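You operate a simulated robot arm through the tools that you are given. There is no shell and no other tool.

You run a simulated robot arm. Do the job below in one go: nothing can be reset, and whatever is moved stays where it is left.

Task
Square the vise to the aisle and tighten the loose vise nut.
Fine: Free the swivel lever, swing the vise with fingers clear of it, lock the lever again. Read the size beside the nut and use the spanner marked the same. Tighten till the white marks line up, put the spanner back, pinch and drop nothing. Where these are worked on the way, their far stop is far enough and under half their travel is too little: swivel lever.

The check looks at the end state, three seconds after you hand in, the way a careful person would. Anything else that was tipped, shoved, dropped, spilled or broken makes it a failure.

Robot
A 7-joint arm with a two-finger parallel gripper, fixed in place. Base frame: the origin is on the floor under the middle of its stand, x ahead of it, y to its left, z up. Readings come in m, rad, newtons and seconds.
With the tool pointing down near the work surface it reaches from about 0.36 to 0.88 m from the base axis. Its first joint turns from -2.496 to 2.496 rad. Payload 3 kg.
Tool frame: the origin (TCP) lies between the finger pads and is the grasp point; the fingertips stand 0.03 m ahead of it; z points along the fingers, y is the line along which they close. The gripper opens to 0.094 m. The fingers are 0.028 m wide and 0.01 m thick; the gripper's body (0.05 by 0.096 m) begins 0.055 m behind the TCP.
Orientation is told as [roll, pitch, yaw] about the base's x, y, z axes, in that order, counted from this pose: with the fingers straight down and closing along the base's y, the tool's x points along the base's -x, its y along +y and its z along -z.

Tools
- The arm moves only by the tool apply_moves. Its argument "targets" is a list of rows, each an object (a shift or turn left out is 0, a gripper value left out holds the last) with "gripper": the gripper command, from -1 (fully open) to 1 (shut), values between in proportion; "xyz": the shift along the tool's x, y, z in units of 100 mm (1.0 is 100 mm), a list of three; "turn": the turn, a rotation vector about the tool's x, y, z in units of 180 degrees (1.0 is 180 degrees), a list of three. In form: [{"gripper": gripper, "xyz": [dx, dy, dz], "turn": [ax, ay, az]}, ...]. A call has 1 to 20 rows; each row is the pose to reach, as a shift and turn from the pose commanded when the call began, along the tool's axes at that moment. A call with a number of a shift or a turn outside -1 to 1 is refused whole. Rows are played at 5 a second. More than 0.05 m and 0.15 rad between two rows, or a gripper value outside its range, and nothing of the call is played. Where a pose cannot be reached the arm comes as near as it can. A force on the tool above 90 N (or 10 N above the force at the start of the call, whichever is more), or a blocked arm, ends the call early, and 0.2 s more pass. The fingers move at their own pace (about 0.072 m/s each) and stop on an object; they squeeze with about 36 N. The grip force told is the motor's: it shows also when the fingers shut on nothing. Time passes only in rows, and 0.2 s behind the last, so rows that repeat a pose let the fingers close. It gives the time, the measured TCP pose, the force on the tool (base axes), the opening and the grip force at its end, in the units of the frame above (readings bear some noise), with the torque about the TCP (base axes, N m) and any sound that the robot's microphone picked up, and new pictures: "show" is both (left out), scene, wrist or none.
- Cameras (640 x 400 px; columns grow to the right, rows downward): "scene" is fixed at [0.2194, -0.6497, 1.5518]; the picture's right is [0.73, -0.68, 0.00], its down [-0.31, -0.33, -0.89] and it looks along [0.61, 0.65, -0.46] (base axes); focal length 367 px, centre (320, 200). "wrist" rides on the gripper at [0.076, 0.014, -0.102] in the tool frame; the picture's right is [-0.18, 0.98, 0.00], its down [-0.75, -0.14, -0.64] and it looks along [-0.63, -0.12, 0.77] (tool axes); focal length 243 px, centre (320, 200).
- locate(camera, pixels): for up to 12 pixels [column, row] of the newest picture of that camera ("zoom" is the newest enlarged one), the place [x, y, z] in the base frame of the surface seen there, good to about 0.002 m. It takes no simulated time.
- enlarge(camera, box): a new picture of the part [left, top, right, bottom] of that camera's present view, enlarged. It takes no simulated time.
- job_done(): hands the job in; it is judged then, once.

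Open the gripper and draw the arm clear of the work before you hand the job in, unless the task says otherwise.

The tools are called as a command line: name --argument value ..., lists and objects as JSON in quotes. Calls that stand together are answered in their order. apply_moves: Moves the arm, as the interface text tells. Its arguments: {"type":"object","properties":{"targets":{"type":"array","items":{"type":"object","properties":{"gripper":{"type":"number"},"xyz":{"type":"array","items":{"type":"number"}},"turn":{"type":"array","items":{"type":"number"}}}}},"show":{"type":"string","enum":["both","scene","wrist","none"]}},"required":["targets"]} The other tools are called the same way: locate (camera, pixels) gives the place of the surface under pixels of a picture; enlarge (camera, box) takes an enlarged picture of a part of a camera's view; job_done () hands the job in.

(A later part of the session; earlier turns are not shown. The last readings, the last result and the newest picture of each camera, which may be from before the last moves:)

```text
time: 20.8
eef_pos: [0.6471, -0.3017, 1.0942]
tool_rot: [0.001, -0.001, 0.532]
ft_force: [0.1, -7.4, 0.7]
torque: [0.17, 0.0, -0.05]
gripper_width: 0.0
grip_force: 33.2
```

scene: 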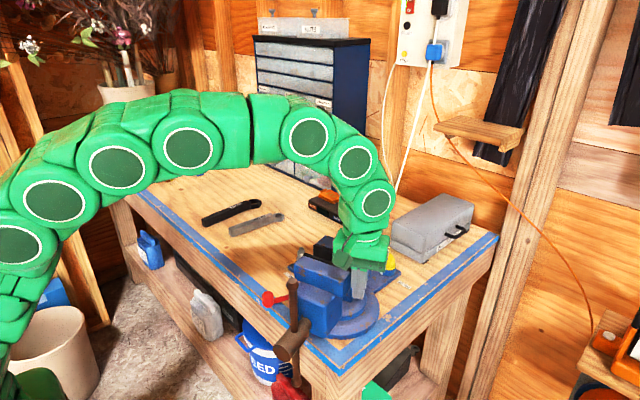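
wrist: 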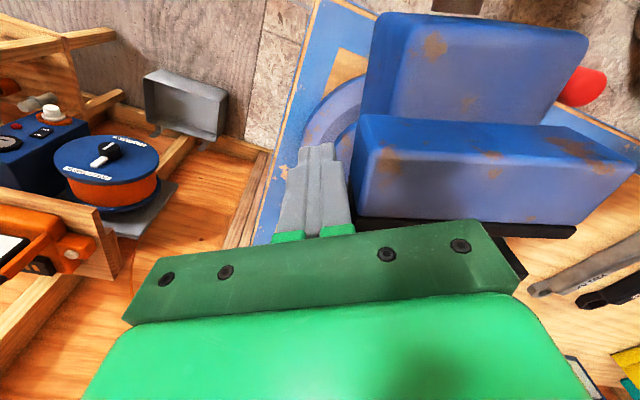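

The vise swings freely with ~7 N. I'll measure its current angle from the jaw top edge.

locate --camera "wrist" --pixels '[[365, 215], [570, 222], [385, 150], [615, 160], [395, 210], [560, 215], [390, 180], [600, 190], [378, 95], [560, 85]]'

enlarge --camera "scene" --box '[240, 220, 420, 360]'

```text
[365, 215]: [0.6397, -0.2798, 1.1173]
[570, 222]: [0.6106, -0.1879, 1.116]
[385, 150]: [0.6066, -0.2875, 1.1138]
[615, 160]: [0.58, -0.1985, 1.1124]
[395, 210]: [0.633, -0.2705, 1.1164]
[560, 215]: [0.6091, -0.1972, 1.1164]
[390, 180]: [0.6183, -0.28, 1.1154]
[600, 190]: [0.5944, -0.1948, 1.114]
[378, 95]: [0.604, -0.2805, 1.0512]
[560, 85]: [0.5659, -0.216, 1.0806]
```

```text
2.86 times, centred on (330, 290) of scene
```

zoom: 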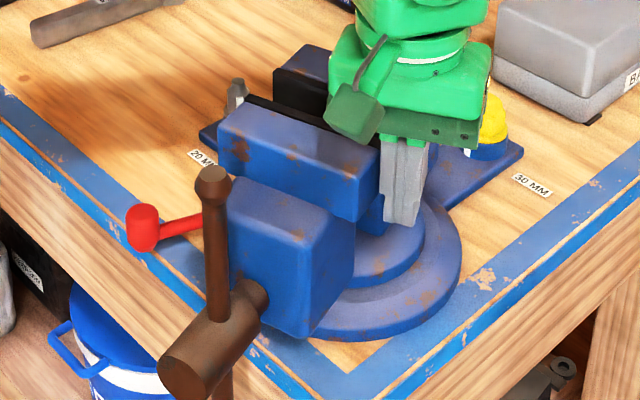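

The jaw edge now reads about 17° from square, more than the tool turned, so it swings easily. I'll back the fingers off 1.5 cm, check that it rests still, and re-measure before the final fine push.

apply_moves --targets '[{"gripper": 1, "xyz": [0, -0.1, 0]}, {"gripper": 1, "xyz": [0, -0.15, 0]}, {"gripper": 1, "xyz": [0, -0.2, -0.2], "turn": [0, 0, 0.04]}, {"gripper": 1, "xyz": [0, -0.2, -0.4], "turn": [0, 0, 0.08]}]' --show "both"

enlarge --camera "wrist" --box '[320, 0, 640, 240]'

```text
time: 21.8
eef_pos: [0.6577, -0.3193, 1.1345]
tool_rot: [-0.001, -0.003, 0.278]
ft_force: [-0.4, -0.5, -0.2]
torque: [0.03, 0.0, 0.01]
gripper_width: 0.0
grip_force: 32.7
```

scene: 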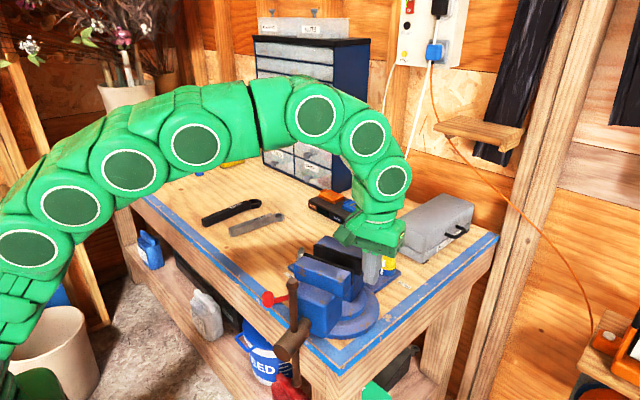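
wrist: 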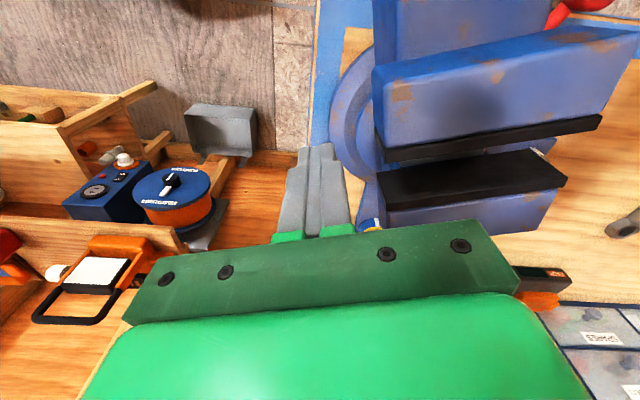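

```text
1.67 times, centred on (480, 120) of wrist
```

zoom: 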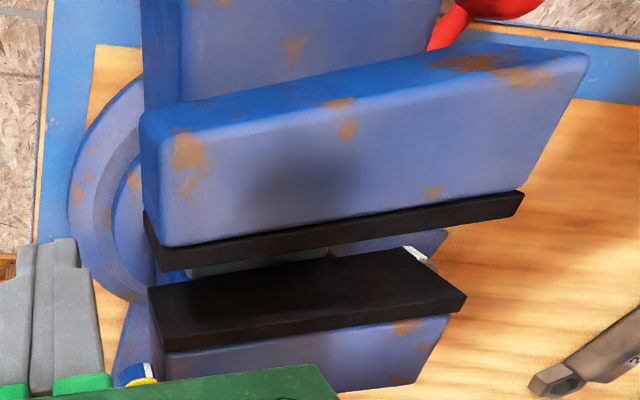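

I measure several points along the jaw's rear top edge and the black pads.

locate --camera "zoom" --pixels '[[170, 240], [510, 187], [160, 150], [560, 85], [200, 255], [500, 205], [165, 335], [455, 300], [170, 300], [430, 265]]'

```text
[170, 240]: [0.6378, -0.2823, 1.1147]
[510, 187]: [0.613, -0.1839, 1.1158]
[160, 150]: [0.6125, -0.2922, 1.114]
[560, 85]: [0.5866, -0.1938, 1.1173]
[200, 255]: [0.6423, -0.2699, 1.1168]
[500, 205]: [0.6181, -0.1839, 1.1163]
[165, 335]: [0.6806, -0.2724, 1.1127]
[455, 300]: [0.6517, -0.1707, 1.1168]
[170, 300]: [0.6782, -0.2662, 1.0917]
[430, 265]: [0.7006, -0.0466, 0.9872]
```

The vise is still, at about 15° from square, with the tool aligned to its side at 16°. I'll move forward 2.7 cm to sit beside the moving jaw (not the jaw gap), lower, and approach to near contact.

apply_moves --targets '[{"gripper": 1, "xyz": [0.27, 0, 0]}, {"gripper": 1, "xyz": [0.27, 0, 0.2]}, {"gripper": 1, "xyz": [0.27, 0, 0.4]}, {"gripper": 1, "xyz": [0.27, 0.12, 0.4]}, {"gripper": 1, "xyz": [0.27, 0.2, 0.4]}, {"gripper": 1, "xyz": [0.27, 0.25, 0.4]}]' --show "wrist"

```text
time: 23.2
eef_pos: [0.6233, -0.302, 1.0944]
tool_rot: [0.0, 0.001, 0.277]
ft_force: [-1.8, -8.0, 0.3]
torque: [0.06, -0.01, -0.08]
gripper_width: 0.0
grip_force: 33.2
```

wrist: 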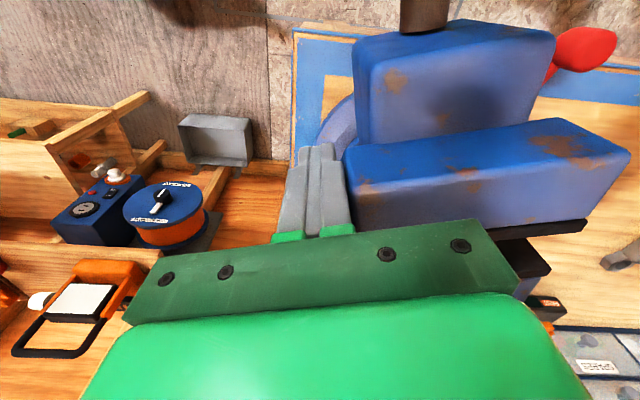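

Contact again with ~8 N. I'll push slowly a further 9° about the centre and then measure.

apply_moves --targets '[{"gripper": 1, "xyz": [0.013, 0.018, 0], "turn": [0, 0, 0.007]}, {"gripper": 1, "xyz": [0.026, 0.035, 0], "turn": [0, 0, 0.0139]}, {"gripper": 1, "xyz": [0.038, 0.053, 0], "turn": [0, 0, 0.0208]}, {"gripper": 1, "xyz": [0.051, 0.071, 0], "turn": [0, 0, 0.0278]}, {"gripper": 1, "xyz": [0.063, 0.09, 0], "turn": [0, 0, 0.0347]}, {"gripper": 1, "xyz": [0.074, 0.108, 0], "turn": [0, 0, 0.0417]}, {"gripper": 1, "xyz": [0.084, 0.127, 0], "turn": [0, 0, 0.0486]}]' --show "wrist"

enlarge --camera "wrist" --box '[320, 0, 640, 240]'

```text
time: 24.8
eef_pos: [0.6124, -0.2926, 1.0936]
tool_rot: [0.0, -0.001, 0.125]
ft_force: [-2.5, -5.3, 2.7]
torque: [0.1, -0.06, -0.04]
gripper_width: 0.0
grip_force: 33.0
```

wrist: 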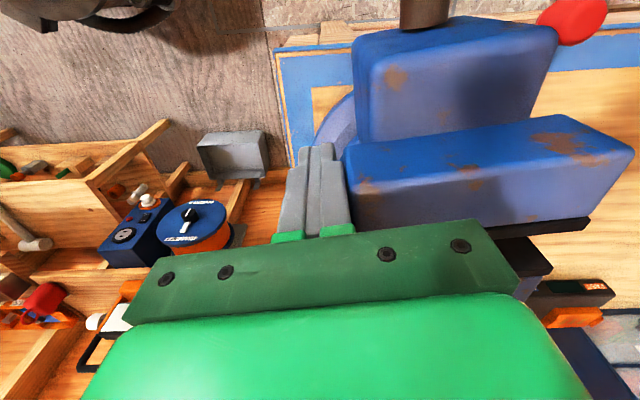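

```text
1.67 times, centred on (480, 120) of wrist
```

zoom: 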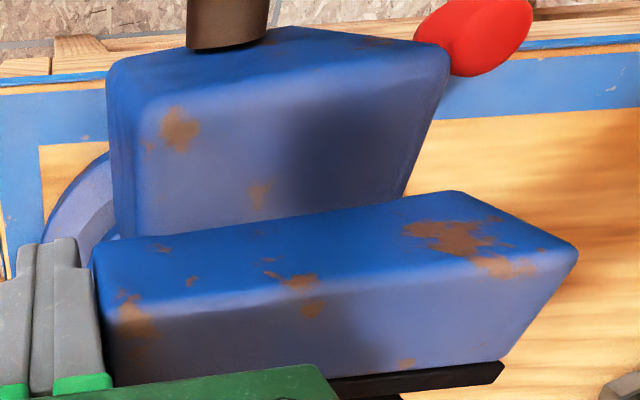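

The red knob still appears clear of the block's left corner at (450,75). I measure the jaw angle and the block's left corner.

locate --camera "zoom" --pixels '[[120, 300], [570, 250], [110, 260], [450, 195], [130, 370], [500, 350], [130, 120], [440, 65], [440, 100], [480, 40], [150, 340], [510, 320]]'

```text
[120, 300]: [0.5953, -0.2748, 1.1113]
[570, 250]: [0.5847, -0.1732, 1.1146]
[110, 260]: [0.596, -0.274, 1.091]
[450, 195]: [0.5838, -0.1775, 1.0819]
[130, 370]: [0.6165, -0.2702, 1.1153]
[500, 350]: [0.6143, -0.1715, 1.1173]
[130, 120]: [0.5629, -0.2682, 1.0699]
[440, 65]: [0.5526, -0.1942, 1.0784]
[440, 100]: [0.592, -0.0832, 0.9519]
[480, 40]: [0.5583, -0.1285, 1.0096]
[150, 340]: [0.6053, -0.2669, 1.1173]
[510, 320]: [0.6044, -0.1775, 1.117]
```

The front-top edge reads ~6° from square. I'll push another ~5.5°, slowly.

apply_moves --targets '[{"gripper": 1, "xyz": [0.012, 0.016, 0], "turn": [0, 0, 0.006]}, {"gripper": 1, "xyz": [0.023, 0.032, 0], "turn": [0, 0, 0.012]}, {"gripper": 1, "xyz": [0.034, 0.048, 0], "turn": [0, 0, 0.018]}, {"gripper": 1, "xyz": [0.045, 0.063, 0], "turn": [0, 0, 0.025]}, {"gripper": 1, "xyz": [0.055, 0.078, 0], "turn": [0, 0, 0.031]}]' --show "wrist"

enlarge --camera "wrist" --box '[320, 0, 640, 240]'

```text
time: 26.0
eef_pos: [0.606, -0.2857, 1.0928]
tool_rot: [0.0, 0.0, 0.028]
ft_force: [0.0, -4.5, -2.4]
torque: [-0.01, 0.04, -0.08]
gripper_width: 0.0003
grip_force: 32.5
```

wrist: 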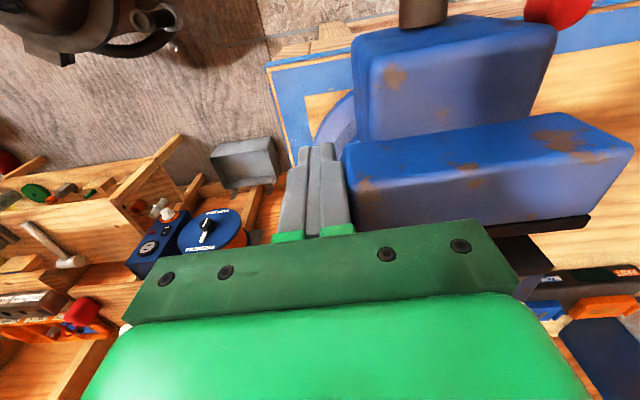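

```text
1.67 times, centred on (480, 120) of wrist
```

zoom: 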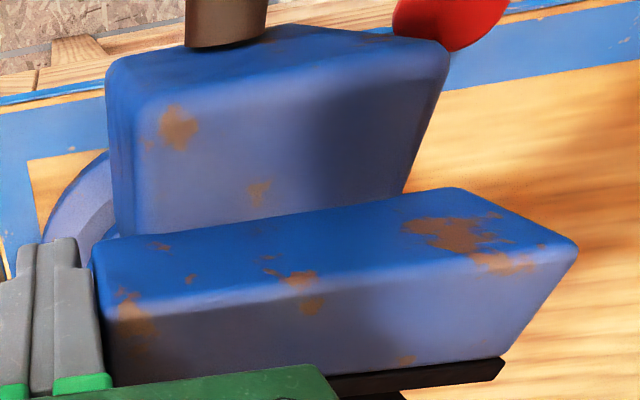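

The vise moved with the tool, now at yaw 1.6°. I measure the edges again.

locate --camera "zoom" --pixels '[[120, 300], [570, 250], [110, 260], [450, 195], [350, 378], [495, 360], [130, 110], [430, 55], [112, 90], [440, 48], [150, 340], [540, 270]]'

enlarge --camera "scene" --box '[230, 200, 430, 360]'

```text
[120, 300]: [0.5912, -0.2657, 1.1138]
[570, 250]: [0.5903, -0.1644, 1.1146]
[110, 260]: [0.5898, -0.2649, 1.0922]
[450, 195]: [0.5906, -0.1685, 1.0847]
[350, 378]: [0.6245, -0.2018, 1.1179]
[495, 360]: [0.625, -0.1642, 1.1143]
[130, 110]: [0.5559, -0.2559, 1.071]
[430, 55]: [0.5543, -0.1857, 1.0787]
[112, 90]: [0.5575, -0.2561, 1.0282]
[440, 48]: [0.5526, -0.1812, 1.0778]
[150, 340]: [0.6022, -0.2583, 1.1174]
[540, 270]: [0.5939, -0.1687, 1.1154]
```

```text
2.50 times, centred on (330, 280) of scene
```

zoom: 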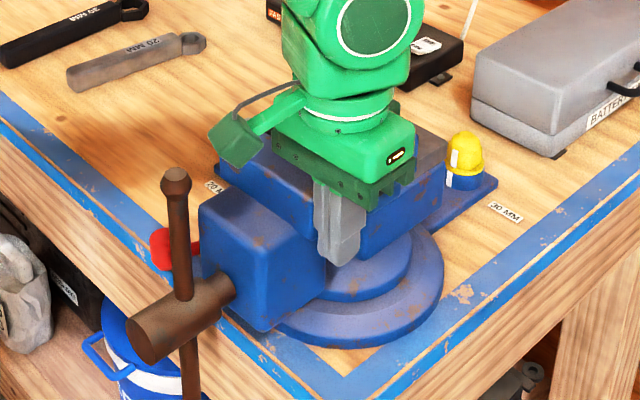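

All edges now read within about 1° of square (0.5°, -0.5°, 0°, 1.3°). I'll back away from the jaw to -y and rise, then confirm it stays.

apply_moves --targets '[{"gripper": 1, "xyz": [0, -0.03, 0]}, {"gripper": 1, "xyz": [0, -0.15, 0]}, {"gripper": 1, "xyz": [0, -0.35, 0]}, {"gripper": 1, "xyz": [0, -0.35, -0.4]}, {"gripper": 1, "xyz": [0, -0.35, -0.85]}, {"gripper": 1, "xyz": [0, -0.35, -1]}]' --show "both"

```text
time: 27.4
eef_pos: [0.6078, -0.32, 1.1945]
tool_rot: [0.0, 0.0, 0.026]
ft_force: [-0.1, -1.2, 0.1]
torque: [-0.02, 0.01, -0.01]
gripper_width: 0.0001
grip_force: 32.9
```

scene: 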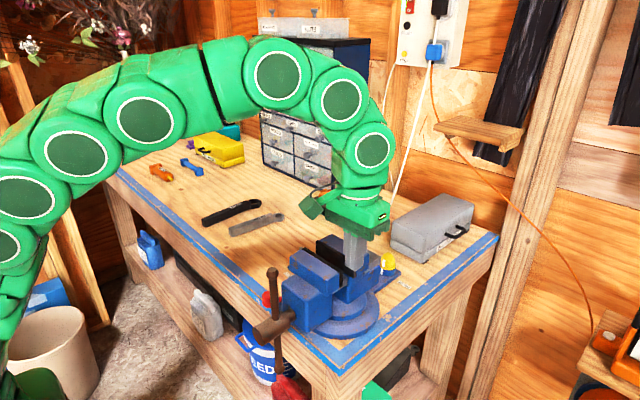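
wrist: 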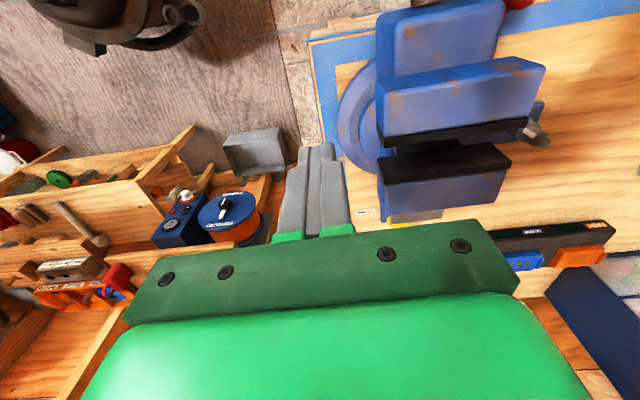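

enlarge --camera "wrist" --box '[340, 0, 600, 220]'

locate --camera "wrist" --pixels '[[385, 130], [538, 112], [384, 98], [540, 70], [390, 180], [505, 165], [395, 63], [495, 45], [388, 137], [530, 120]]'

```text
1.82 times, centred on (470, 110) of wrist
```

zoom: 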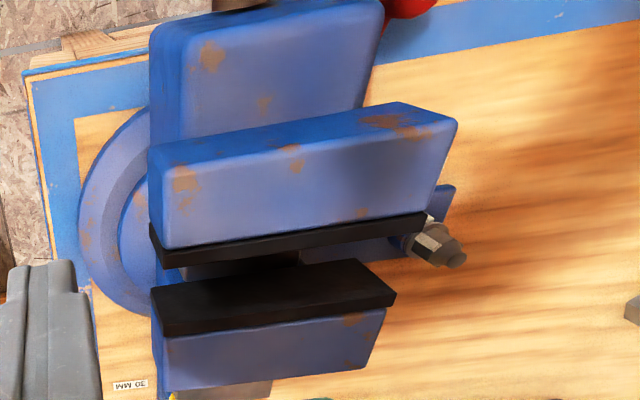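

```text
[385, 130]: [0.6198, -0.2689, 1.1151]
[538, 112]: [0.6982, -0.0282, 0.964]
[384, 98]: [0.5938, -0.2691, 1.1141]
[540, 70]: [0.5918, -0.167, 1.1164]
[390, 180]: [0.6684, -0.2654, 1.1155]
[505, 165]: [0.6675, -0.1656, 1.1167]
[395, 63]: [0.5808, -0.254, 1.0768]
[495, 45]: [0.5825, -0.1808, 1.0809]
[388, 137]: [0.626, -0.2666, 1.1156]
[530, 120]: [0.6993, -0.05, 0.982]
```

The vise stays square to within ~1° (jaw edges 1.1° and 0.5°). Now I go high over the vise to the lever on the +y side, turning back to about -20° yaw and reopening to 0.047.

apply_moves --targets '[{"gripper": 1, "xyz": [0, 0, -0.3]}, {"gripper": 1, "xyz": [0.07, 0.3, -0.4], "turn": [0, 0, 0.02]}, {"gripper": 1, "xyz": [0.14, 0.6, -0.4], "turn": [0, 0, 0.04]}, {"gripper": 1, "xyz": [0.2, 0.9, -0.4], "turn": [0, 0, 0.06]}]' --show "none"

apply_moves --targets '[{"gripper": 0.5, "xyz": [0.17, 0.33, 0], "turn": [0, 0, 0.02]}, {"gripper": 0, "xyz": [0.35, 0.66, 0], "turn": [0, 0, 0.04]}, {"gripper": 0, "xyz": [0.53, 1.0, 0], "turn": [0, 0, 0.06]}]' --show "both"

```text
time: 28.4
eef_pos: [0.5835, -0.2321, 1.2309]
tool_rot: [0.0, 0.002, -0.16]
ft_force: [0.1, 0.0, 0.0]
torque: [0.0, -0.01, 0.02]
gripper_width: 0.0
grip_force: 32.8
```

```text
time: 29.2
eef_pos: [0.5479, -0.1248, 1.2323]
tool_rot: [-0.002, 0.0, -0.351]
ft_force: [0.8, -0.7, 0.0]
torque: [0.0, 0.0, 0.01]
gripper_width: 0.0469
grip_force: 0.1
```

scene: 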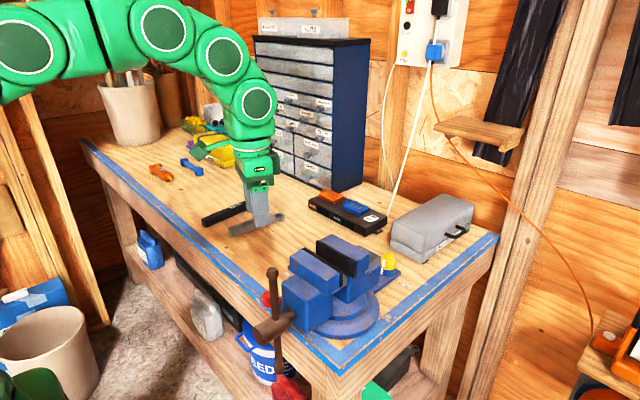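
wrist: 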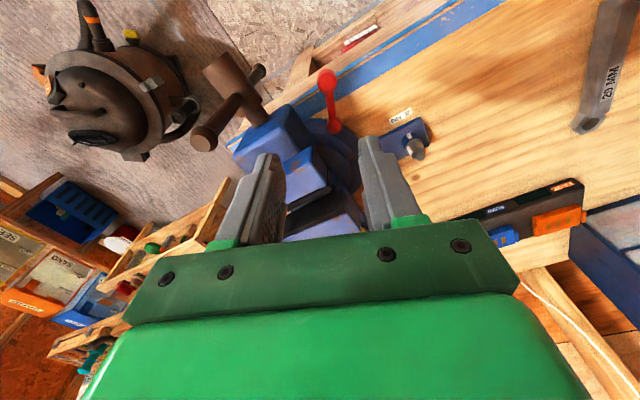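

enlarge --camera "wrist" --box '[230, 50, 430, 200]'

locate --camera "wrist" --pixels '[[327, 78], [320, 80], [334, 80], [334, 126], [330, 105], [300, 115], [272, 130], [290, 105], [320, 150], [326, 165]]'

```text
2.67 times, centred on (330, 125) of wrist
```

zoom: 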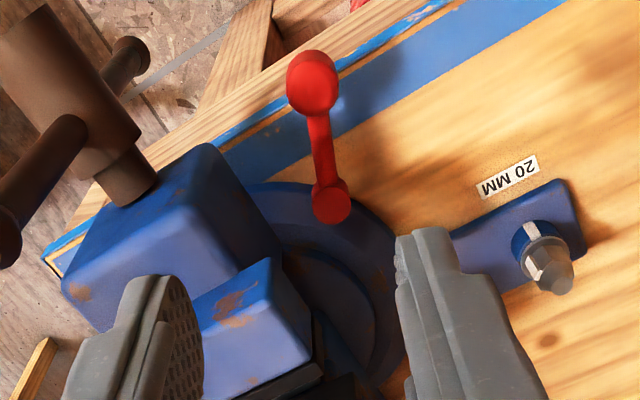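

```text
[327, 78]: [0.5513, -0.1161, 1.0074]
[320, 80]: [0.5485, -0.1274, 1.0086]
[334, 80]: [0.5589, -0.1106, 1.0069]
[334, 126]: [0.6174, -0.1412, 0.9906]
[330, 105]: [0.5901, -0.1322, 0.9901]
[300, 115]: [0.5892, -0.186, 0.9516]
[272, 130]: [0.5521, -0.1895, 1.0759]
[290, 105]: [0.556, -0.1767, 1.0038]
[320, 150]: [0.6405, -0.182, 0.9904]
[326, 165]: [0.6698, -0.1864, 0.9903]
```

The knob is near (0.556,-0.119), about 5 cm from the block's side face (y≈-0.177). I'll descend over it, offset a few mm away from the vise, with opening 0.047.

apply_moves --targets '[{"gripper": 0, "xyz": [-0.059, 0.145, 0.35]}, {"gripper": 0, "xyz": [-0.059, 0.145, 0.7]}, {"gripper": 0, "xyz": [-0.059, 0.145, 1]}]' --show "none"

apply_moves --targets '[{"gripper": 0, "xyz": [0, 0, 0.35]}, {"gripper": 0, "xyz": [0, 0, 0.7]}, {"gripper": 0, "xyz": [0, 0, 0.85]}]' --show "wrist"

```text
time: 30.0
eef_pos: [0.5566, -0.1138, 1.1325]
tool_rot: [-0.002, 0.001, -0.35]
ft_force: [-0.1, -0.5, -0.1]
torque: [0.02, 0.0, -0.01]
gripper_width: 0.0469
grip_force: 0.0
```

```text
time: 30.8
eef_pos: [0.5582, -0.1133, 1.0473]
tool_rot: [-0.001, 0.0, -0.35]
ft_force: [-0.2, 0.7, -0.5]
torque: [0.0, 0.01, -0.02]
gripper_width: 0.047
grip_force: 0.0
```

wrist: 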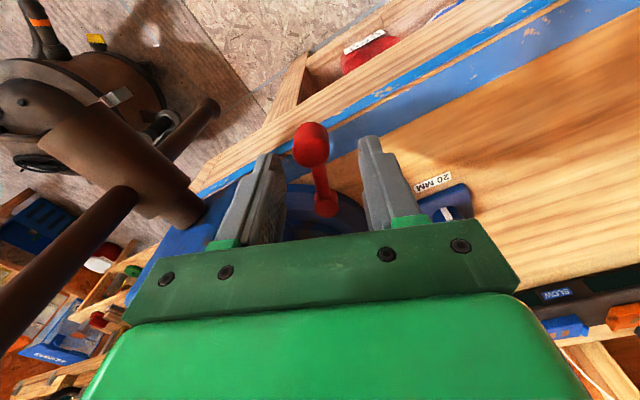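

The knob (311,145) is between the fingertips, slightly nearer the vise-side finger as planned. I'll lower the last 0.053.

apply_moves --targets '[{"gripper": 0, "xyz": [0, 0, 0.25]}, {"gripper": 0, "xyz": [0, 0, 0.53]}, {"gripper": 0, "xyz": [0, 0, 0.53]}]' --show "both"

```text
time: 31.6
eef_pos: [0.5568, -0.1119, 0.9948]
tool_rot: [0.001, -0.001, -0.348]
ft_force: [0.8, 0.3, -0.3]
torque: [-0.03, 0.01, -0.02]
gripper_width: 0.0469
grip_force: 0.1
```

scene: 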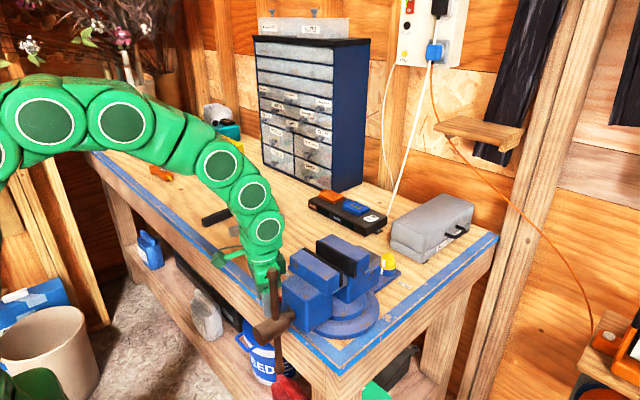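
wrist: 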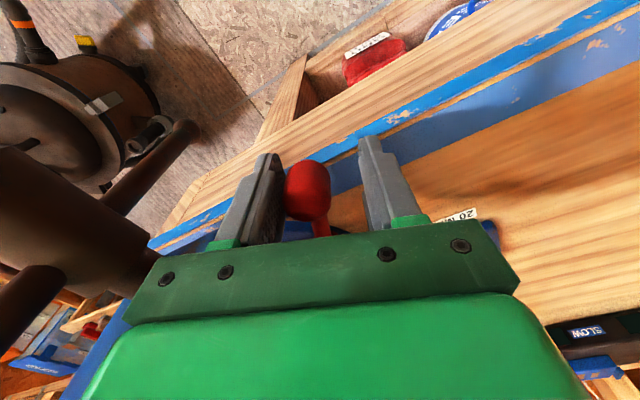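

The knob is caged. I'll tighten the cage to ~0.030, re-centre, and swing the lever back clockwise by 30° first.

apply_moves --targets '[{"gripper": 0.2, "xyz": [0, -0.03, 0]}, {"gripper": 0.36, "xyz": [0, -0.05, 0]}, {"gripper": 0.36, "xyz": [-0.006, 0.039, 0], "turn": [0, 0, 0.0417]}, {"gripper": 0.36, "xyz": [-0.023, 0.126, 0], "turn": [0, 0, 0.0833]}, {"gripper": 0.36, "xyz": [-0.052, 0.21, 0], "turn": [0, 0, 0.125]}, {"gripper": 0.36, "xyz": [-0.091, 0.29, 0], "turn": [0, 0, 0.1667]}]' --show "wrist"

```text
time: 33.0
eef_pos: [0.5773, -0.088, 0.9932]
tool_rot: [-0.001, 0.0, -0.875]
ft_force: [0.2, -0.2, 0.0]
torque: [0.01, -0.01, -0.02]
gripper_width: 0.0304
grip_force: 0.2
```

wrist: 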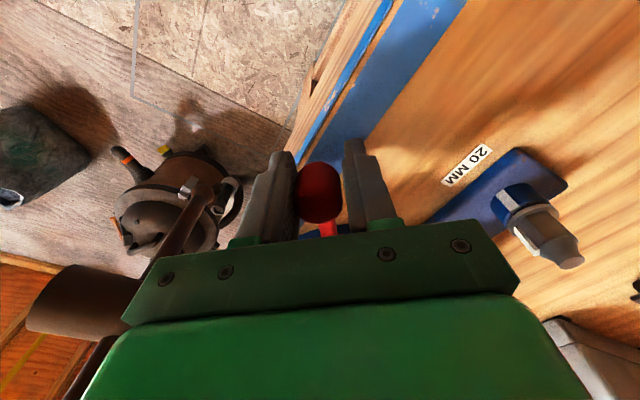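

The lever follows freely. Another 30° clockwise.

apply_moves --targets '[{"gripper": 0.36, "xyz": [-0.006, 0.087, 0], "turn": [0, 0, 0.0417]}, {"gripper": 0.36, "xyz": [-0.023, 0.172, 0], "turn": [0, 0, 0.0833]}, {"gripper": 0.36, "xyz": [-0.051, 0.254, 0], "turn": [0, 0, 0.125]}, {"gripper": 0.36, "xyz": [-0.089, 0.333, 0], "turn": [0, 0, 0.1667]}]' --show "wrist"

```text
time: 34.0
eef_pos: [0.6093, -0.0719, 0.9962]
tool_rot: [0.0, -0.001, -1.398]
ft_force: [-0.5, 0.1, -0.9]
torque: [-0.02, 0.02, -0.01]
gripper_width: 0.0304
grip_force: 0.1
```

wrist: 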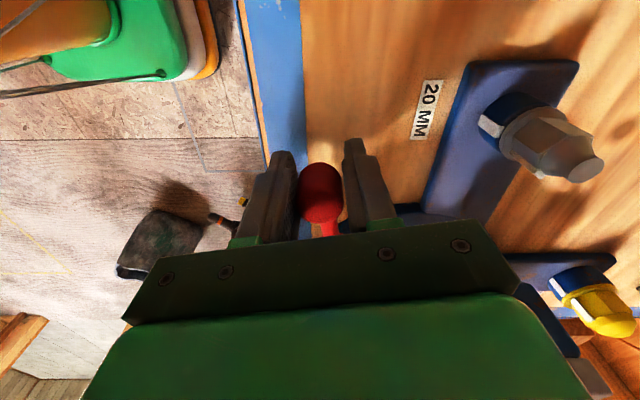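

Ten degrees remain. I'll go on slowly until I feel the locked stop.

apply_moves --targets '[{"gripper": 0.36, "xyz": [-0.001, 0.03, 0], "turn": [0, 0, 0.0139]}, {"gripper": 0.36, "xyz": [-0.003, 0.058, 0], "turn": [0, 0, 0.0278]}, {"gripper": 0.36, "xyz": [-0.006, 0.087, 0], "turn": [0, 0, 0.0417]}, {"gripper": 0.36, "xyz": [-0.01, 0.116, 0], "turn": [0, 0, 0.0556]}, {"gripper": 0.36, "xyz": [-0.012, 0.14, 0], "turn": [0, 0, 0.0556]}]' --show "wrist"

```text
time: 35.2
eef_pos: [0.6215, -0.0719, 0.9936]
tool_rot: [-0.002, 0.0, -1.573]
ft_force: [-5.2, -4.6, 0.5]
torque: [0.01, 0.01, 0.0]
gripper_width: 0.0333
grip_force: 3.1
```

wrist: 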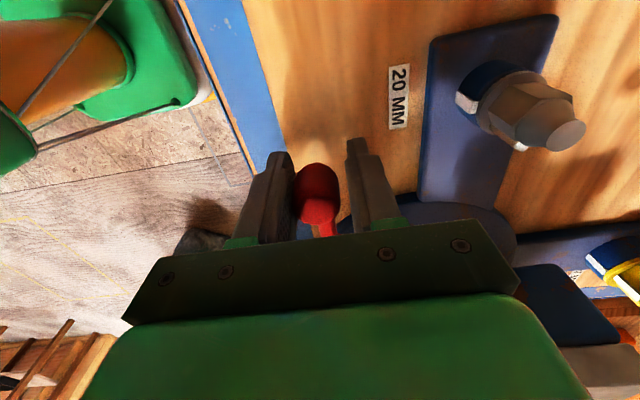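

The finger now meets resistance with the knob at x≈0.617–0.618, practically its original locked place. I'll press ~4 mm more to seat it at the stop.

apply_moves --targets '[{"gripper": 0.36, "xyz": [0, 0.02, 0]}, {"gripper": 0.36, "xyz": [0, 0.04, 0]}, {"gripper": 0.36, "xyz": [0, 0.04, 0]}]' --show "none"

```text
time: 36.0
eef_pos: [0.6256, -0.0735, 0.9955]
tool_rot: [-0.002, -0.001, -1.569]
ft_force: [-16.0, -6.3, -4.2]
torque: [0.07, -0.03, -0.05]
gripper_width: 0.0387
grip_force: 7.5
```

At the stop with 16 N (knob centre x≈0.619, the same as at the start). I'll back off, open slightly and rise clear.

apply_moves --targets '[{"gripper": 0.1, "xyz": [0, -0.04, 0]}, {"gripper": 0, "xyz": [0, -0.06, 0]}, {"gripper": 0, "xyz": [0, -0.06, 0]}, {"gripper": 0, "xyz": [0, -0.06, -0.3]}, {"gripper": 0, "xyz": [0, -0.06, -0.65]}, {"gripper": 0, "xyz": [0, -0.06, -1]}]' --show "both"

```text
time: 37.4
eef_pos: [0.6186, -0.073, 1.0934]
tool_rot: [-0.001, 0.001, -1.572]
ft_force: [-0.2, 0.1, -0.1]
torque: [0.02, 0.02, -0.01]
gripper_width: 0.0466
grip_force: 0.1
```

scene: 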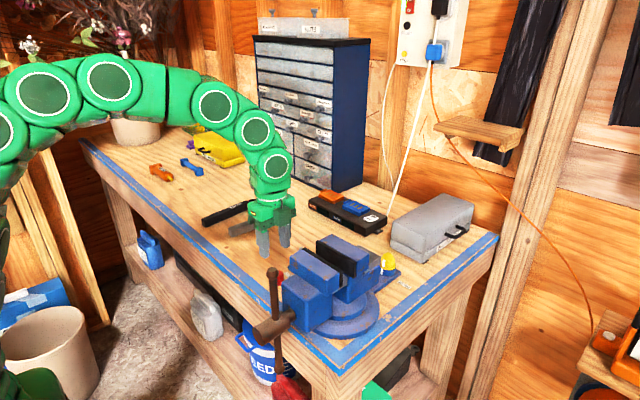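
wrist: 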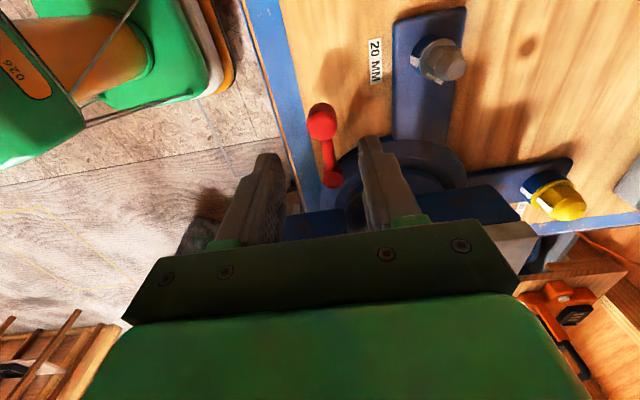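

The lever is back in line with its original position. Now the grey 20 MM spanner: I'll enlarge it in the scene view and measure its handle and ring.

apply_moves --targets '[{"gripper": 0, "xyz": [-0.1, 0, -0.3]}, {"gripper": 0, "xyz": [0, 0, -0.6]}, {"gripper": 0, "xyz": [0.3, 0, -0.9]}, {"gripper": 0, "xyz": [0.65, -0.1, -1]}, {"gripper": 0, "xyz": [0.98, -0.3, -1]}]' --show "both"

```text
time: 38.6
eef_pos: [0.5881, 0.0271, 1.1957]
tool_rot: [0.003, -0.001, -1.573]
ft_force: [1.2, 0.8, 0.6]
torque: [0.0, -0.02, 0.02]
gripper_width: 0.047
grip_force: 0.0
```

scene: 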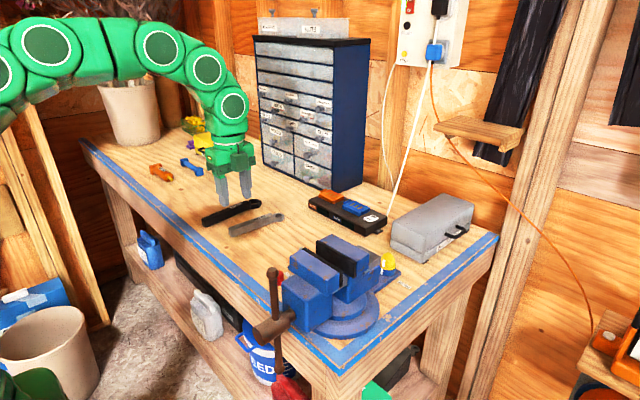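
wrist: 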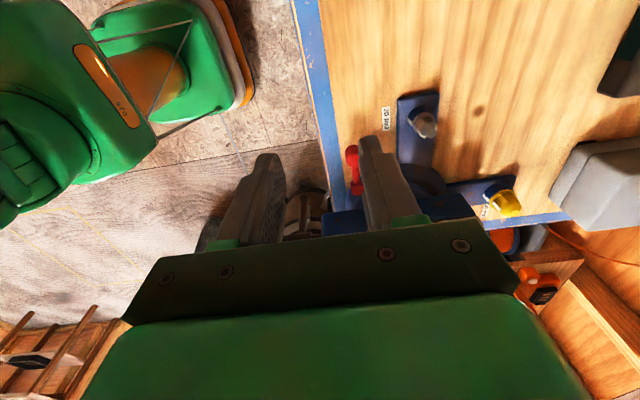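

enlarge --camera "scene" --box '[190, 180, 310, 255]'

locate --camera "zoom" --pixels '[[215, 270], [225, 295], [425, 185], [445, 205], [330, 235], [320, 255], [480, 182], [493, 205], [470, 195], [460, 215], [455, 180], [315, 285]]'

enlarge --camera "scene" --box '[260, 200, 300, 225]'

```text
5.33 times, centred on (250, 218) of scene
```

zoom: 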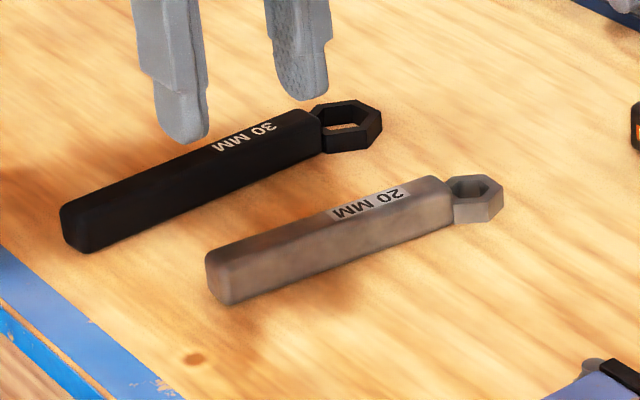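

```text
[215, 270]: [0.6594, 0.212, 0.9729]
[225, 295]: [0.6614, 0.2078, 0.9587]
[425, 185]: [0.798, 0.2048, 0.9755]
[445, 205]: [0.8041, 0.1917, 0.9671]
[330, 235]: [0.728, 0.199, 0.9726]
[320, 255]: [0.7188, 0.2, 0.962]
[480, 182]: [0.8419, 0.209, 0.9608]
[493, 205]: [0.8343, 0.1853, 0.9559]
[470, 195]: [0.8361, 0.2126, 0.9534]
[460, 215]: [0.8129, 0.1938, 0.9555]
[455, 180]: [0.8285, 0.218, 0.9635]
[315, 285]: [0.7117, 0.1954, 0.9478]
```

```text
16.00 times, centred on (280, 212) of scene
```

zoom: 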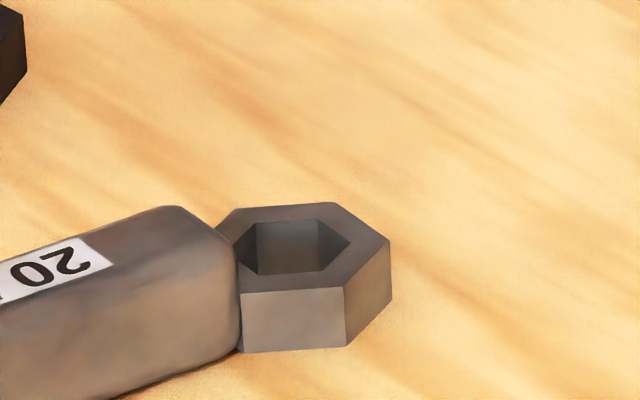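

The 20 MM spanner lies along +x, with the handle from (0.66,0.21) to (0.81,0.20), handle top z≈0.975 and ring near (0.83,0.205). I'll turn back to yaw 0 and move over to look at it from above.

apply_moves --targets '[{"gripper": -0.2, "xyz": [0.1, 0, 0], "turn": [0, 0, -0.0455]}, {"gripper": -0.2, "xyz": [0.2, 0, 0], "turn": [0, 0, -0.091]}, {"gripper": -0.2, "xyz": [0.3, 0, 0], "turn": [0, 0, -0.1365]}, {"gripper": -0.2, "xyz": [0.4, 0, 0], "turn": [0, 0, -0.182]}, {"gripper": -0.2, "xyz": [0.5, 0, 0], "turn": [0, 0, -0.2275]}, {"gripper": -0.2, "xyz": [0.6, 0, 0], "turn": [0, 0, -0.273]}, {"gripper": -0.2, "xyz": [0.7, 0, 0], "turn": [0, 0, -0.3185]}, {"gripper": -0.2, "xyz": [0.8, 0, 0], "turn": [0, 0, -0.364]}, {"gripper": -0.2, "xyz": [0.9, 0, 0], "turn": [0, 0, -0.4095]}, {"gripper": -0.2, "xyz": [1, 0, 0], "turn": [0, 0, -0.455]}, {"gripper": -0.2, "xyz": [1, 0, 0], "turn": [0, 0, -0.5]}]' --show "none"

apply_moves --targets '[{"gripper": -0.2, "xyz": [0, 0.35, 0]}, {"gripper": -0.2, "xyz": [0, 0.7, 0]}]' --show "both"

```text
time: 41.0
eef_pos: [0.5902, 0.1253, 1.1935]
tool_rot: [0.001, 0.0, 0.001]
ft_force: [-0.1, -0.3, 0.9]
torque: [-0.01, 0.0, -0.01]
gripper_width: 0.0565
grip_force: 0.1
```

```text
time: 41.6
eef_pos: [0.589, 0.196, 1.1961]
tool_rot: [-0.001, 0.0, 0.001]
ft_force: [-0.1, 0.5, 0.5]
torque: [-0.03, 0.03, 0.0]
gripper_width: 0.0564
grip_force: 0.1
```

scene: 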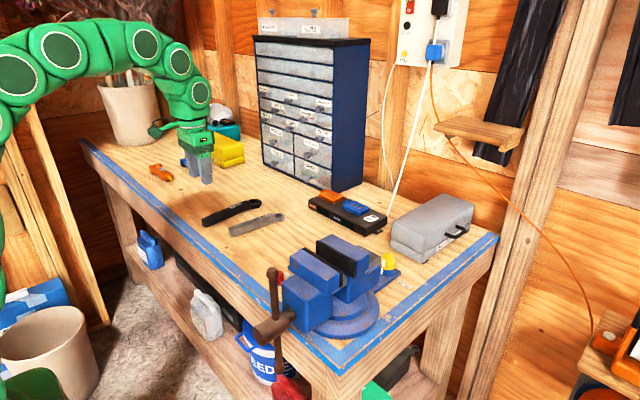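
wrist: 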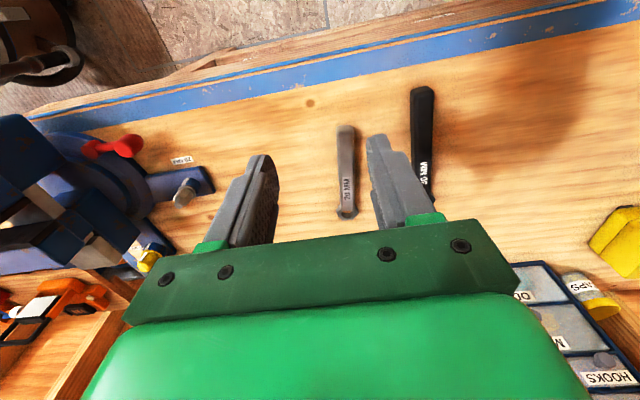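

The grey spanner lies between the fingers in the wrist view at (347,130)-(347,215). I'll enlarge it and the nut, and measure.

enlarge --camera "wrist" --box '[290, 110, 410, 230]'

locate --camera "zoom" --pixels '[[322, 100], [337, 60], [357, 60], [300, 200], [337, 200], [305, 290], [345, 290], [335, 370], [310, 345], [332, 345], [320, 355], [321, 250]]'

enlarge --camera "wrist" --box '[145, 150, 225, 220]'

```text
3.33 times, centred on (350, 170) of wrist
```

zoom: 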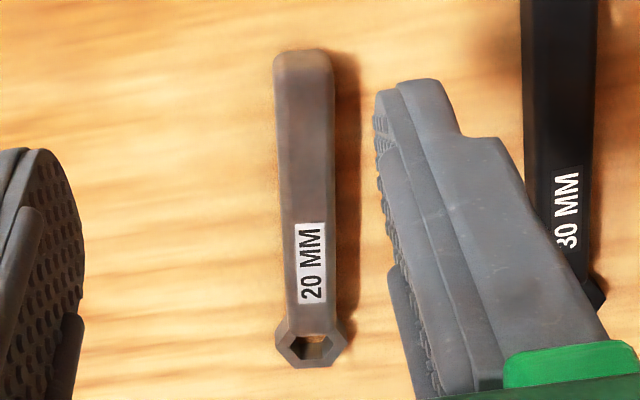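

```text
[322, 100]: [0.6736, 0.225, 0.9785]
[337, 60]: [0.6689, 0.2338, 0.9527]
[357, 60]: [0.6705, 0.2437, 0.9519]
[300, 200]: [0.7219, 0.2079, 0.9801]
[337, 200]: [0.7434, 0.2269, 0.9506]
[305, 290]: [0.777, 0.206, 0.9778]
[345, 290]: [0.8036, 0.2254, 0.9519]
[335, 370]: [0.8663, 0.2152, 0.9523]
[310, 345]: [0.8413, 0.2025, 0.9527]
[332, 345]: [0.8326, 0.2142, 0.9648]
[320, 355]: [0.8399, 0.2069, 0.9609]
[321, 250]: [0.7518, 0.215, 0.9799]
```

```text
5.71 times, centred on (185, 185) of wrist
```

zoom: 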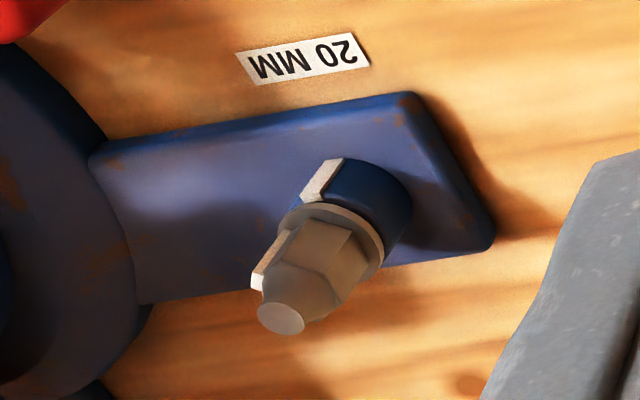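

The handle top is at z≈0.979 and the ring top at ≈0.9635; the ring's hexagon has a flat toward the handle. I'll measure the handle's centreline, the ring, and the nut marks more precisely.

enlarge --camera "wrist" --box '[320, 120, 380, 225]'

locate --camera "wrist" --pixels '[[341, 132], [353, 132], [340, 160], [353, 160], [341, 190], [355, 190], [347, 145], [347, 175], [338, 211], [357, 211], [347, 204], [346, 217]]'

```text
3.81 times, centred on (350, 172) of wrist
```

zoom: 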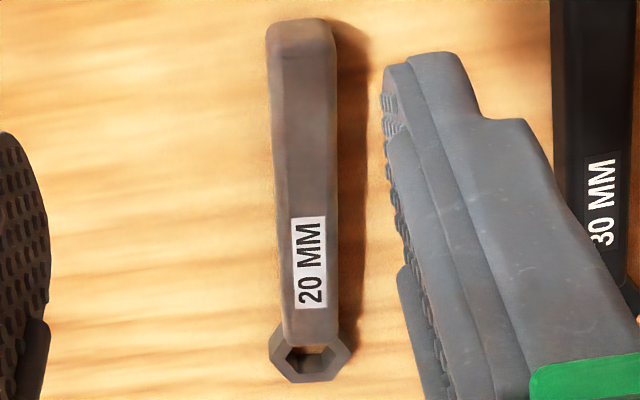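

```text
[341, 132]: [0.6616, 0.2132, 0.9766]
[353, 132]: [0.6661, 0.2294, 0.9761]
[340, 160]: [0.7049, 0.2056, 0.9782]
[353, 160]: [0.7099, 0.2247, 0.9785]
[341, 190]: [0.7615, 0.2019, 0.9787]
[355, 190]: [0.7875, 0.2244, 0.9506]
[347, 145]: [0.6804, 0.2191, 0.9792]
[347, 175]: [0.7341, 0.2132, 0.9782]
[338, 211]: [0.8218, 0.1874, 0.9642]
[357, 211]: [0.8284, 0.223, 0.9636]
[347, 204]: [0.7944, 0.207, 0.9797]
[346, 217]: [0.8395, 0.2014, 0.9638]
```

Handle centreline: from (0.664,0.221) to (0.794,0.207), about -6°; ring centre ≈ (0.8255,0.2045). Before picking it up, I'll test that the wrist can reach yaw -120° near the nut, and look at the nut from there.

apply_moves --targets '[{"xyz": [-0.1, -0.1, 0], "turn": [0, 0, 0.0455]}, {"xyz": [-0.2, -0.2, 0], "turn": [0, 0, 0.091]}, {"xyz": [-0.3, -0.3, 0], "turn": [0, 0, 0.1365]}, {"xyz": [-0.4, -0.4, 0], "turn": [0, 0, 0.182]}, {"xyz": [-0.5, -0.5, 0], "turn": [0, 0, 0.2275]}, {"xyz": [-0.6, -0.6, 0], "turn": [0, 0, 0.273]}, {"xyz": [-0.7, -0.7, 0], "turn": [0, 0, 0.3185]}, {"xyz": [-0.8, -0.8, 0], "turn": [0, 0, 0.364]}, {"xyz": [-0.9, -0.9, 0], "turn": [0, 0, 0.4095]}, {"xyz": [-1, -1, 0], "turn": [0, 0, 0.455]}, {"xyz": [-1, -1, 0], "turn": [0, 0, 0.5]}, {"xyz": [-1, -1, 0], "turn": [0, 0, 0.5455]}, {"xyz": [-1, -1, 0], "turn": [0, 0, 0.591]}, {"xyz": [-1, -1, 0], "turn": [0, 0, 0.6365]}, {"xyz": [-1, -1, 0], "turn": [0, 0, 0.667]}]' --show "both"

```text
time: 44.8
eef_pos: [0.6906, 0.0965, 1.1949]
tool_rot: [0.0, 0.0, -2.097]
ft_force: [-0.3, 0.2, -1.1]
torque: [-0.01, 0.0, -0.02]
gripper_width: 0.0561
grip_force: 0.0
```

scene: 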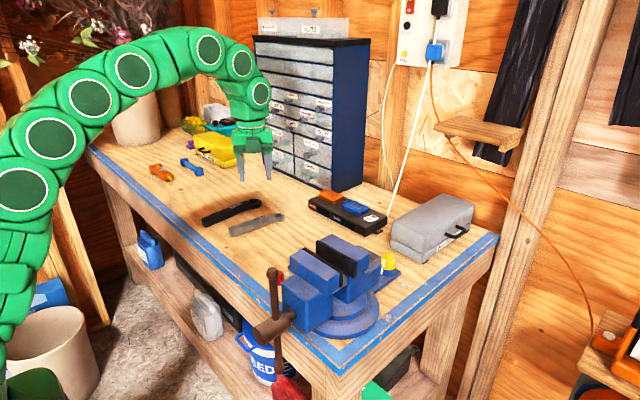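
wrist: 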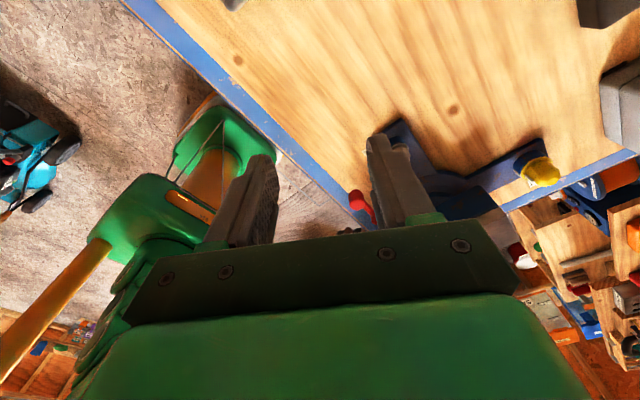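

Yaw -120° is reachable here. I'll turn to -90° and centre on the nut to read its marks and centre accurately.

apply_moves --targets '[{"xyz": [0.04, 0.05, 0.12], "turn": [0, 0, -0.0417]}, {"xyz": [0.08, 0.1, 0.24], "turn": [0, 0, -0.0833]}, {"xyz": [0.12, 0.15, 0.36], "turn": [0, 0, -0.125]}, {"xyz": [0.15, 0.19, 0.45], "turn": [0, 0, -0.1667]}]' --show "wrist"

enlarge --camera "wrist" --box '[270, 90, 390, 210]'

```text
time: 45.8
eef_pos: [0.7151, 0.0995, 1.1496]
tool_rot: [0.001, 0.0, -1.571]
ft_force: [0.1, 0.4, -0.8]
torque: [0.01, -0.02, 0.01]
gripper_width: 0.0564
grip_force: 0.1
```

wrist: 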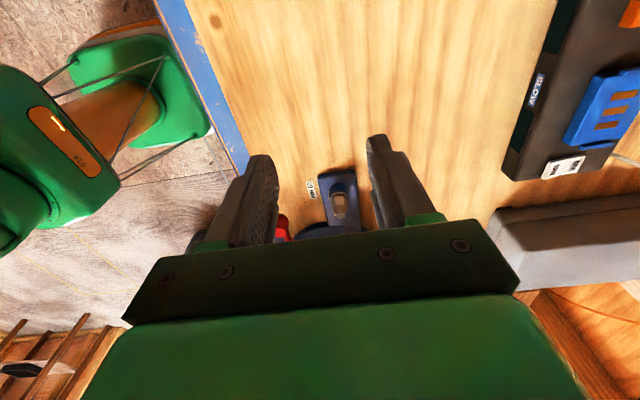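

```text
3.33 times, centred on (330, 150) of wrist
```

zoom: 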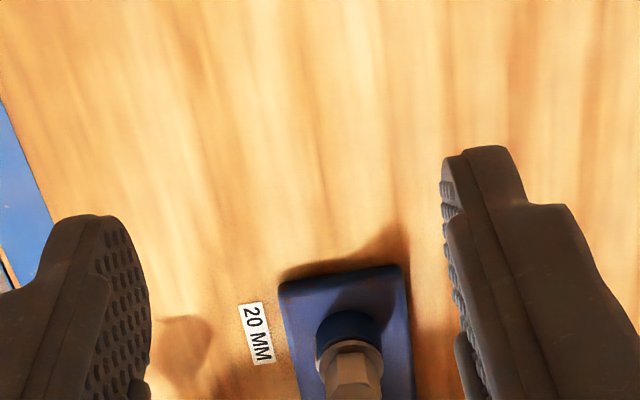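

The nut is at (340,205). I'll take a tight enlargement of it.

enlarge --camera "wrist" --box '[315, 180, 365, 220]'

locate --camera "wrist" --pixels '[[340, 215], [337, 195], [343, 195], [340, 207], [332, 173], [353, 171], [333, 200]]'

```text
10.00 times, centred on (340, 200) of wrist
```

zoom: 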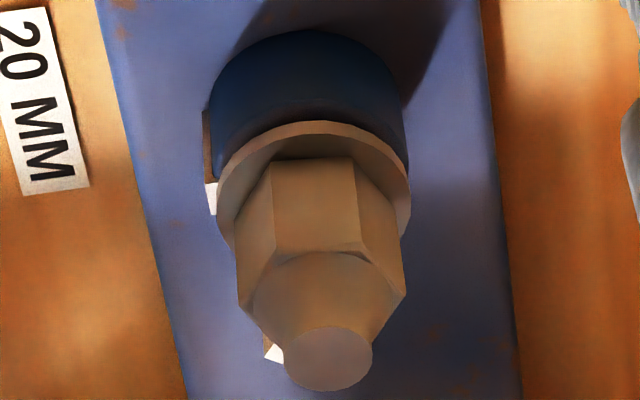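

```text
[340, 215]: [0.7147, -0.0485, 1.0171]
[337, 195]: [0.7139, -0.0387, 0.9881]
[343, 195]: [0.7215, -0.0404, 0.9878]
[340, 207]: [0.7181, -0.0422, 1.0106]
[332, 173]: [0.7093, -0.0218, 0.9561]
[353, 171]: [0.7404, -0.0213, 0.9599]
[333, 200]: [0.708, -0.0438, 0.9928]
```

Flats of the nut face 30°+60°k directions, with its mark on a corner at about -120°, and the boss's mark faces about 180°, so it needs 60° clockwise. I'll pin down the nut's centre with locate on the tip.

locate --camera "wrist" --pixels '[[340.7, 215.8], [337.5, 216], [344, 216], [340.7, 213], [340.7, 218.5]]'

locate --camera "scene" --pixels '[[301.3, 248.2], [299.5, 248.2], [303, 248.2]]'

enlarge --camera "scene" --box '[286, 240, 318, 272]'

```text
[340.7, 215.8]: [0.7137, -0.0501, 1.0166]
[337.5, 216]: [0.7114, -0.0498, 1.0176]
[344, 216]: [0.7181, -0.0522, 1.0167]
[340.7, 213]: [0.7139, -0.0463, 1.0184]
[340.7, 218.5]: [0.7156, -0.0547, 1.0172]
```

```text
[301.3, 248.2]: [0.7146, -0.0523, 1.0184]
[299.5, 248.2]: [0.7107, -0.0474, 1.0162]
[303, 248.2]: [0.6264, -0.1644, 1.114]
```

```text
12.50 times, centred on (302, 256) of scene
```

zoom: 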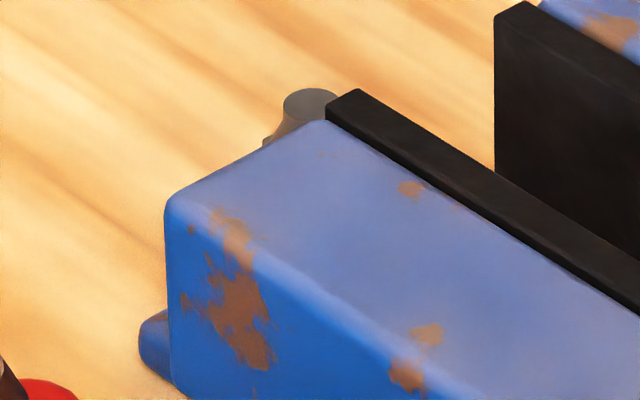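

Nut centre is (0.714,-0.051). Now I'll go over the grey spanner's handle at (0.735,0.213), turning to yaw -6° to match it.

apply_moves --targets '[{"gripper": 0, "xyz": [0.1, 0.02, 0], "turn": [0, 0, -0.0425]}, {"gripper": 0, "xyz": [0.2, 0.04, 0], "turn": [0, 0, -0.085]}, {"gripper": 0, "xyz": [0.3, 0.06, 0], "turn": [0, 0, -0.1275]}, {"gripper": 0, "xyz": [0.4, 0.08, 0], "turn": [0, 0, -0.17]}, {"gripper": 0, "xyz": [0.5, 0.1, 0], "turn": [0, 0, -0.2125]}, {"gripper": 0, "xyz": [0.6, 0.12, 0], "turn": [0, 0, -0.255]}, {"gripper": 0, "xyz": [0.7, 0.14, 0], "turn": [0, 0, -0.2975]}, {"gripper": 0, "xyz": [0.8, 0.16, 0], "turn": [0, 0, -0.34]}, {"gripper": 0, "xyz": [0.9, 0.18, 0], "turn": [0, 0, -0.3825]}, {"gripper": 0, "xyz": [1, 0.2, 0], "turn": [0, 0, -0.425]}, {"gripper": 0, "xyz": [1, 0.2, 0], "turn": [0, 0, -0.466]}]' --show "both"

```text
time: 48.2
eef_pos: [0.7351, 0.2008, 1.15]
tool_rot: [0.001, 0.001, -0.105]
ft_force: [-0.2, 0.6, -0.4]
torque: [-0.01, -0.03, -0.05]
gripper_width: 0.0469
grip_force: 0.0
```

scene: 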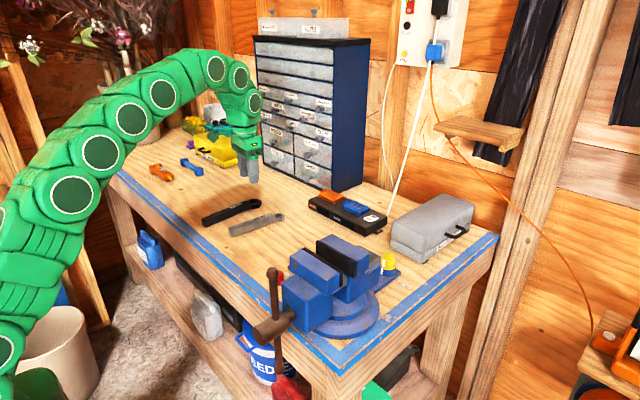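
wrist: 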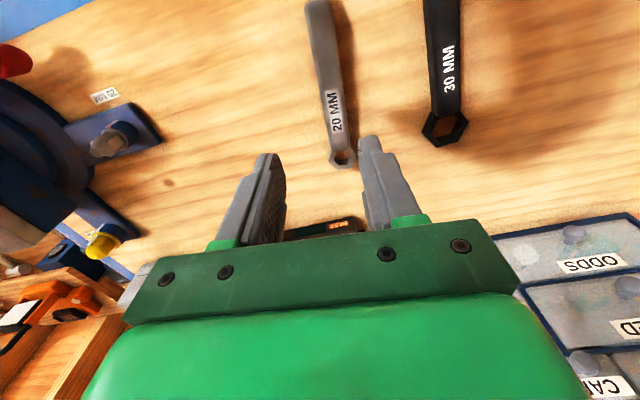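

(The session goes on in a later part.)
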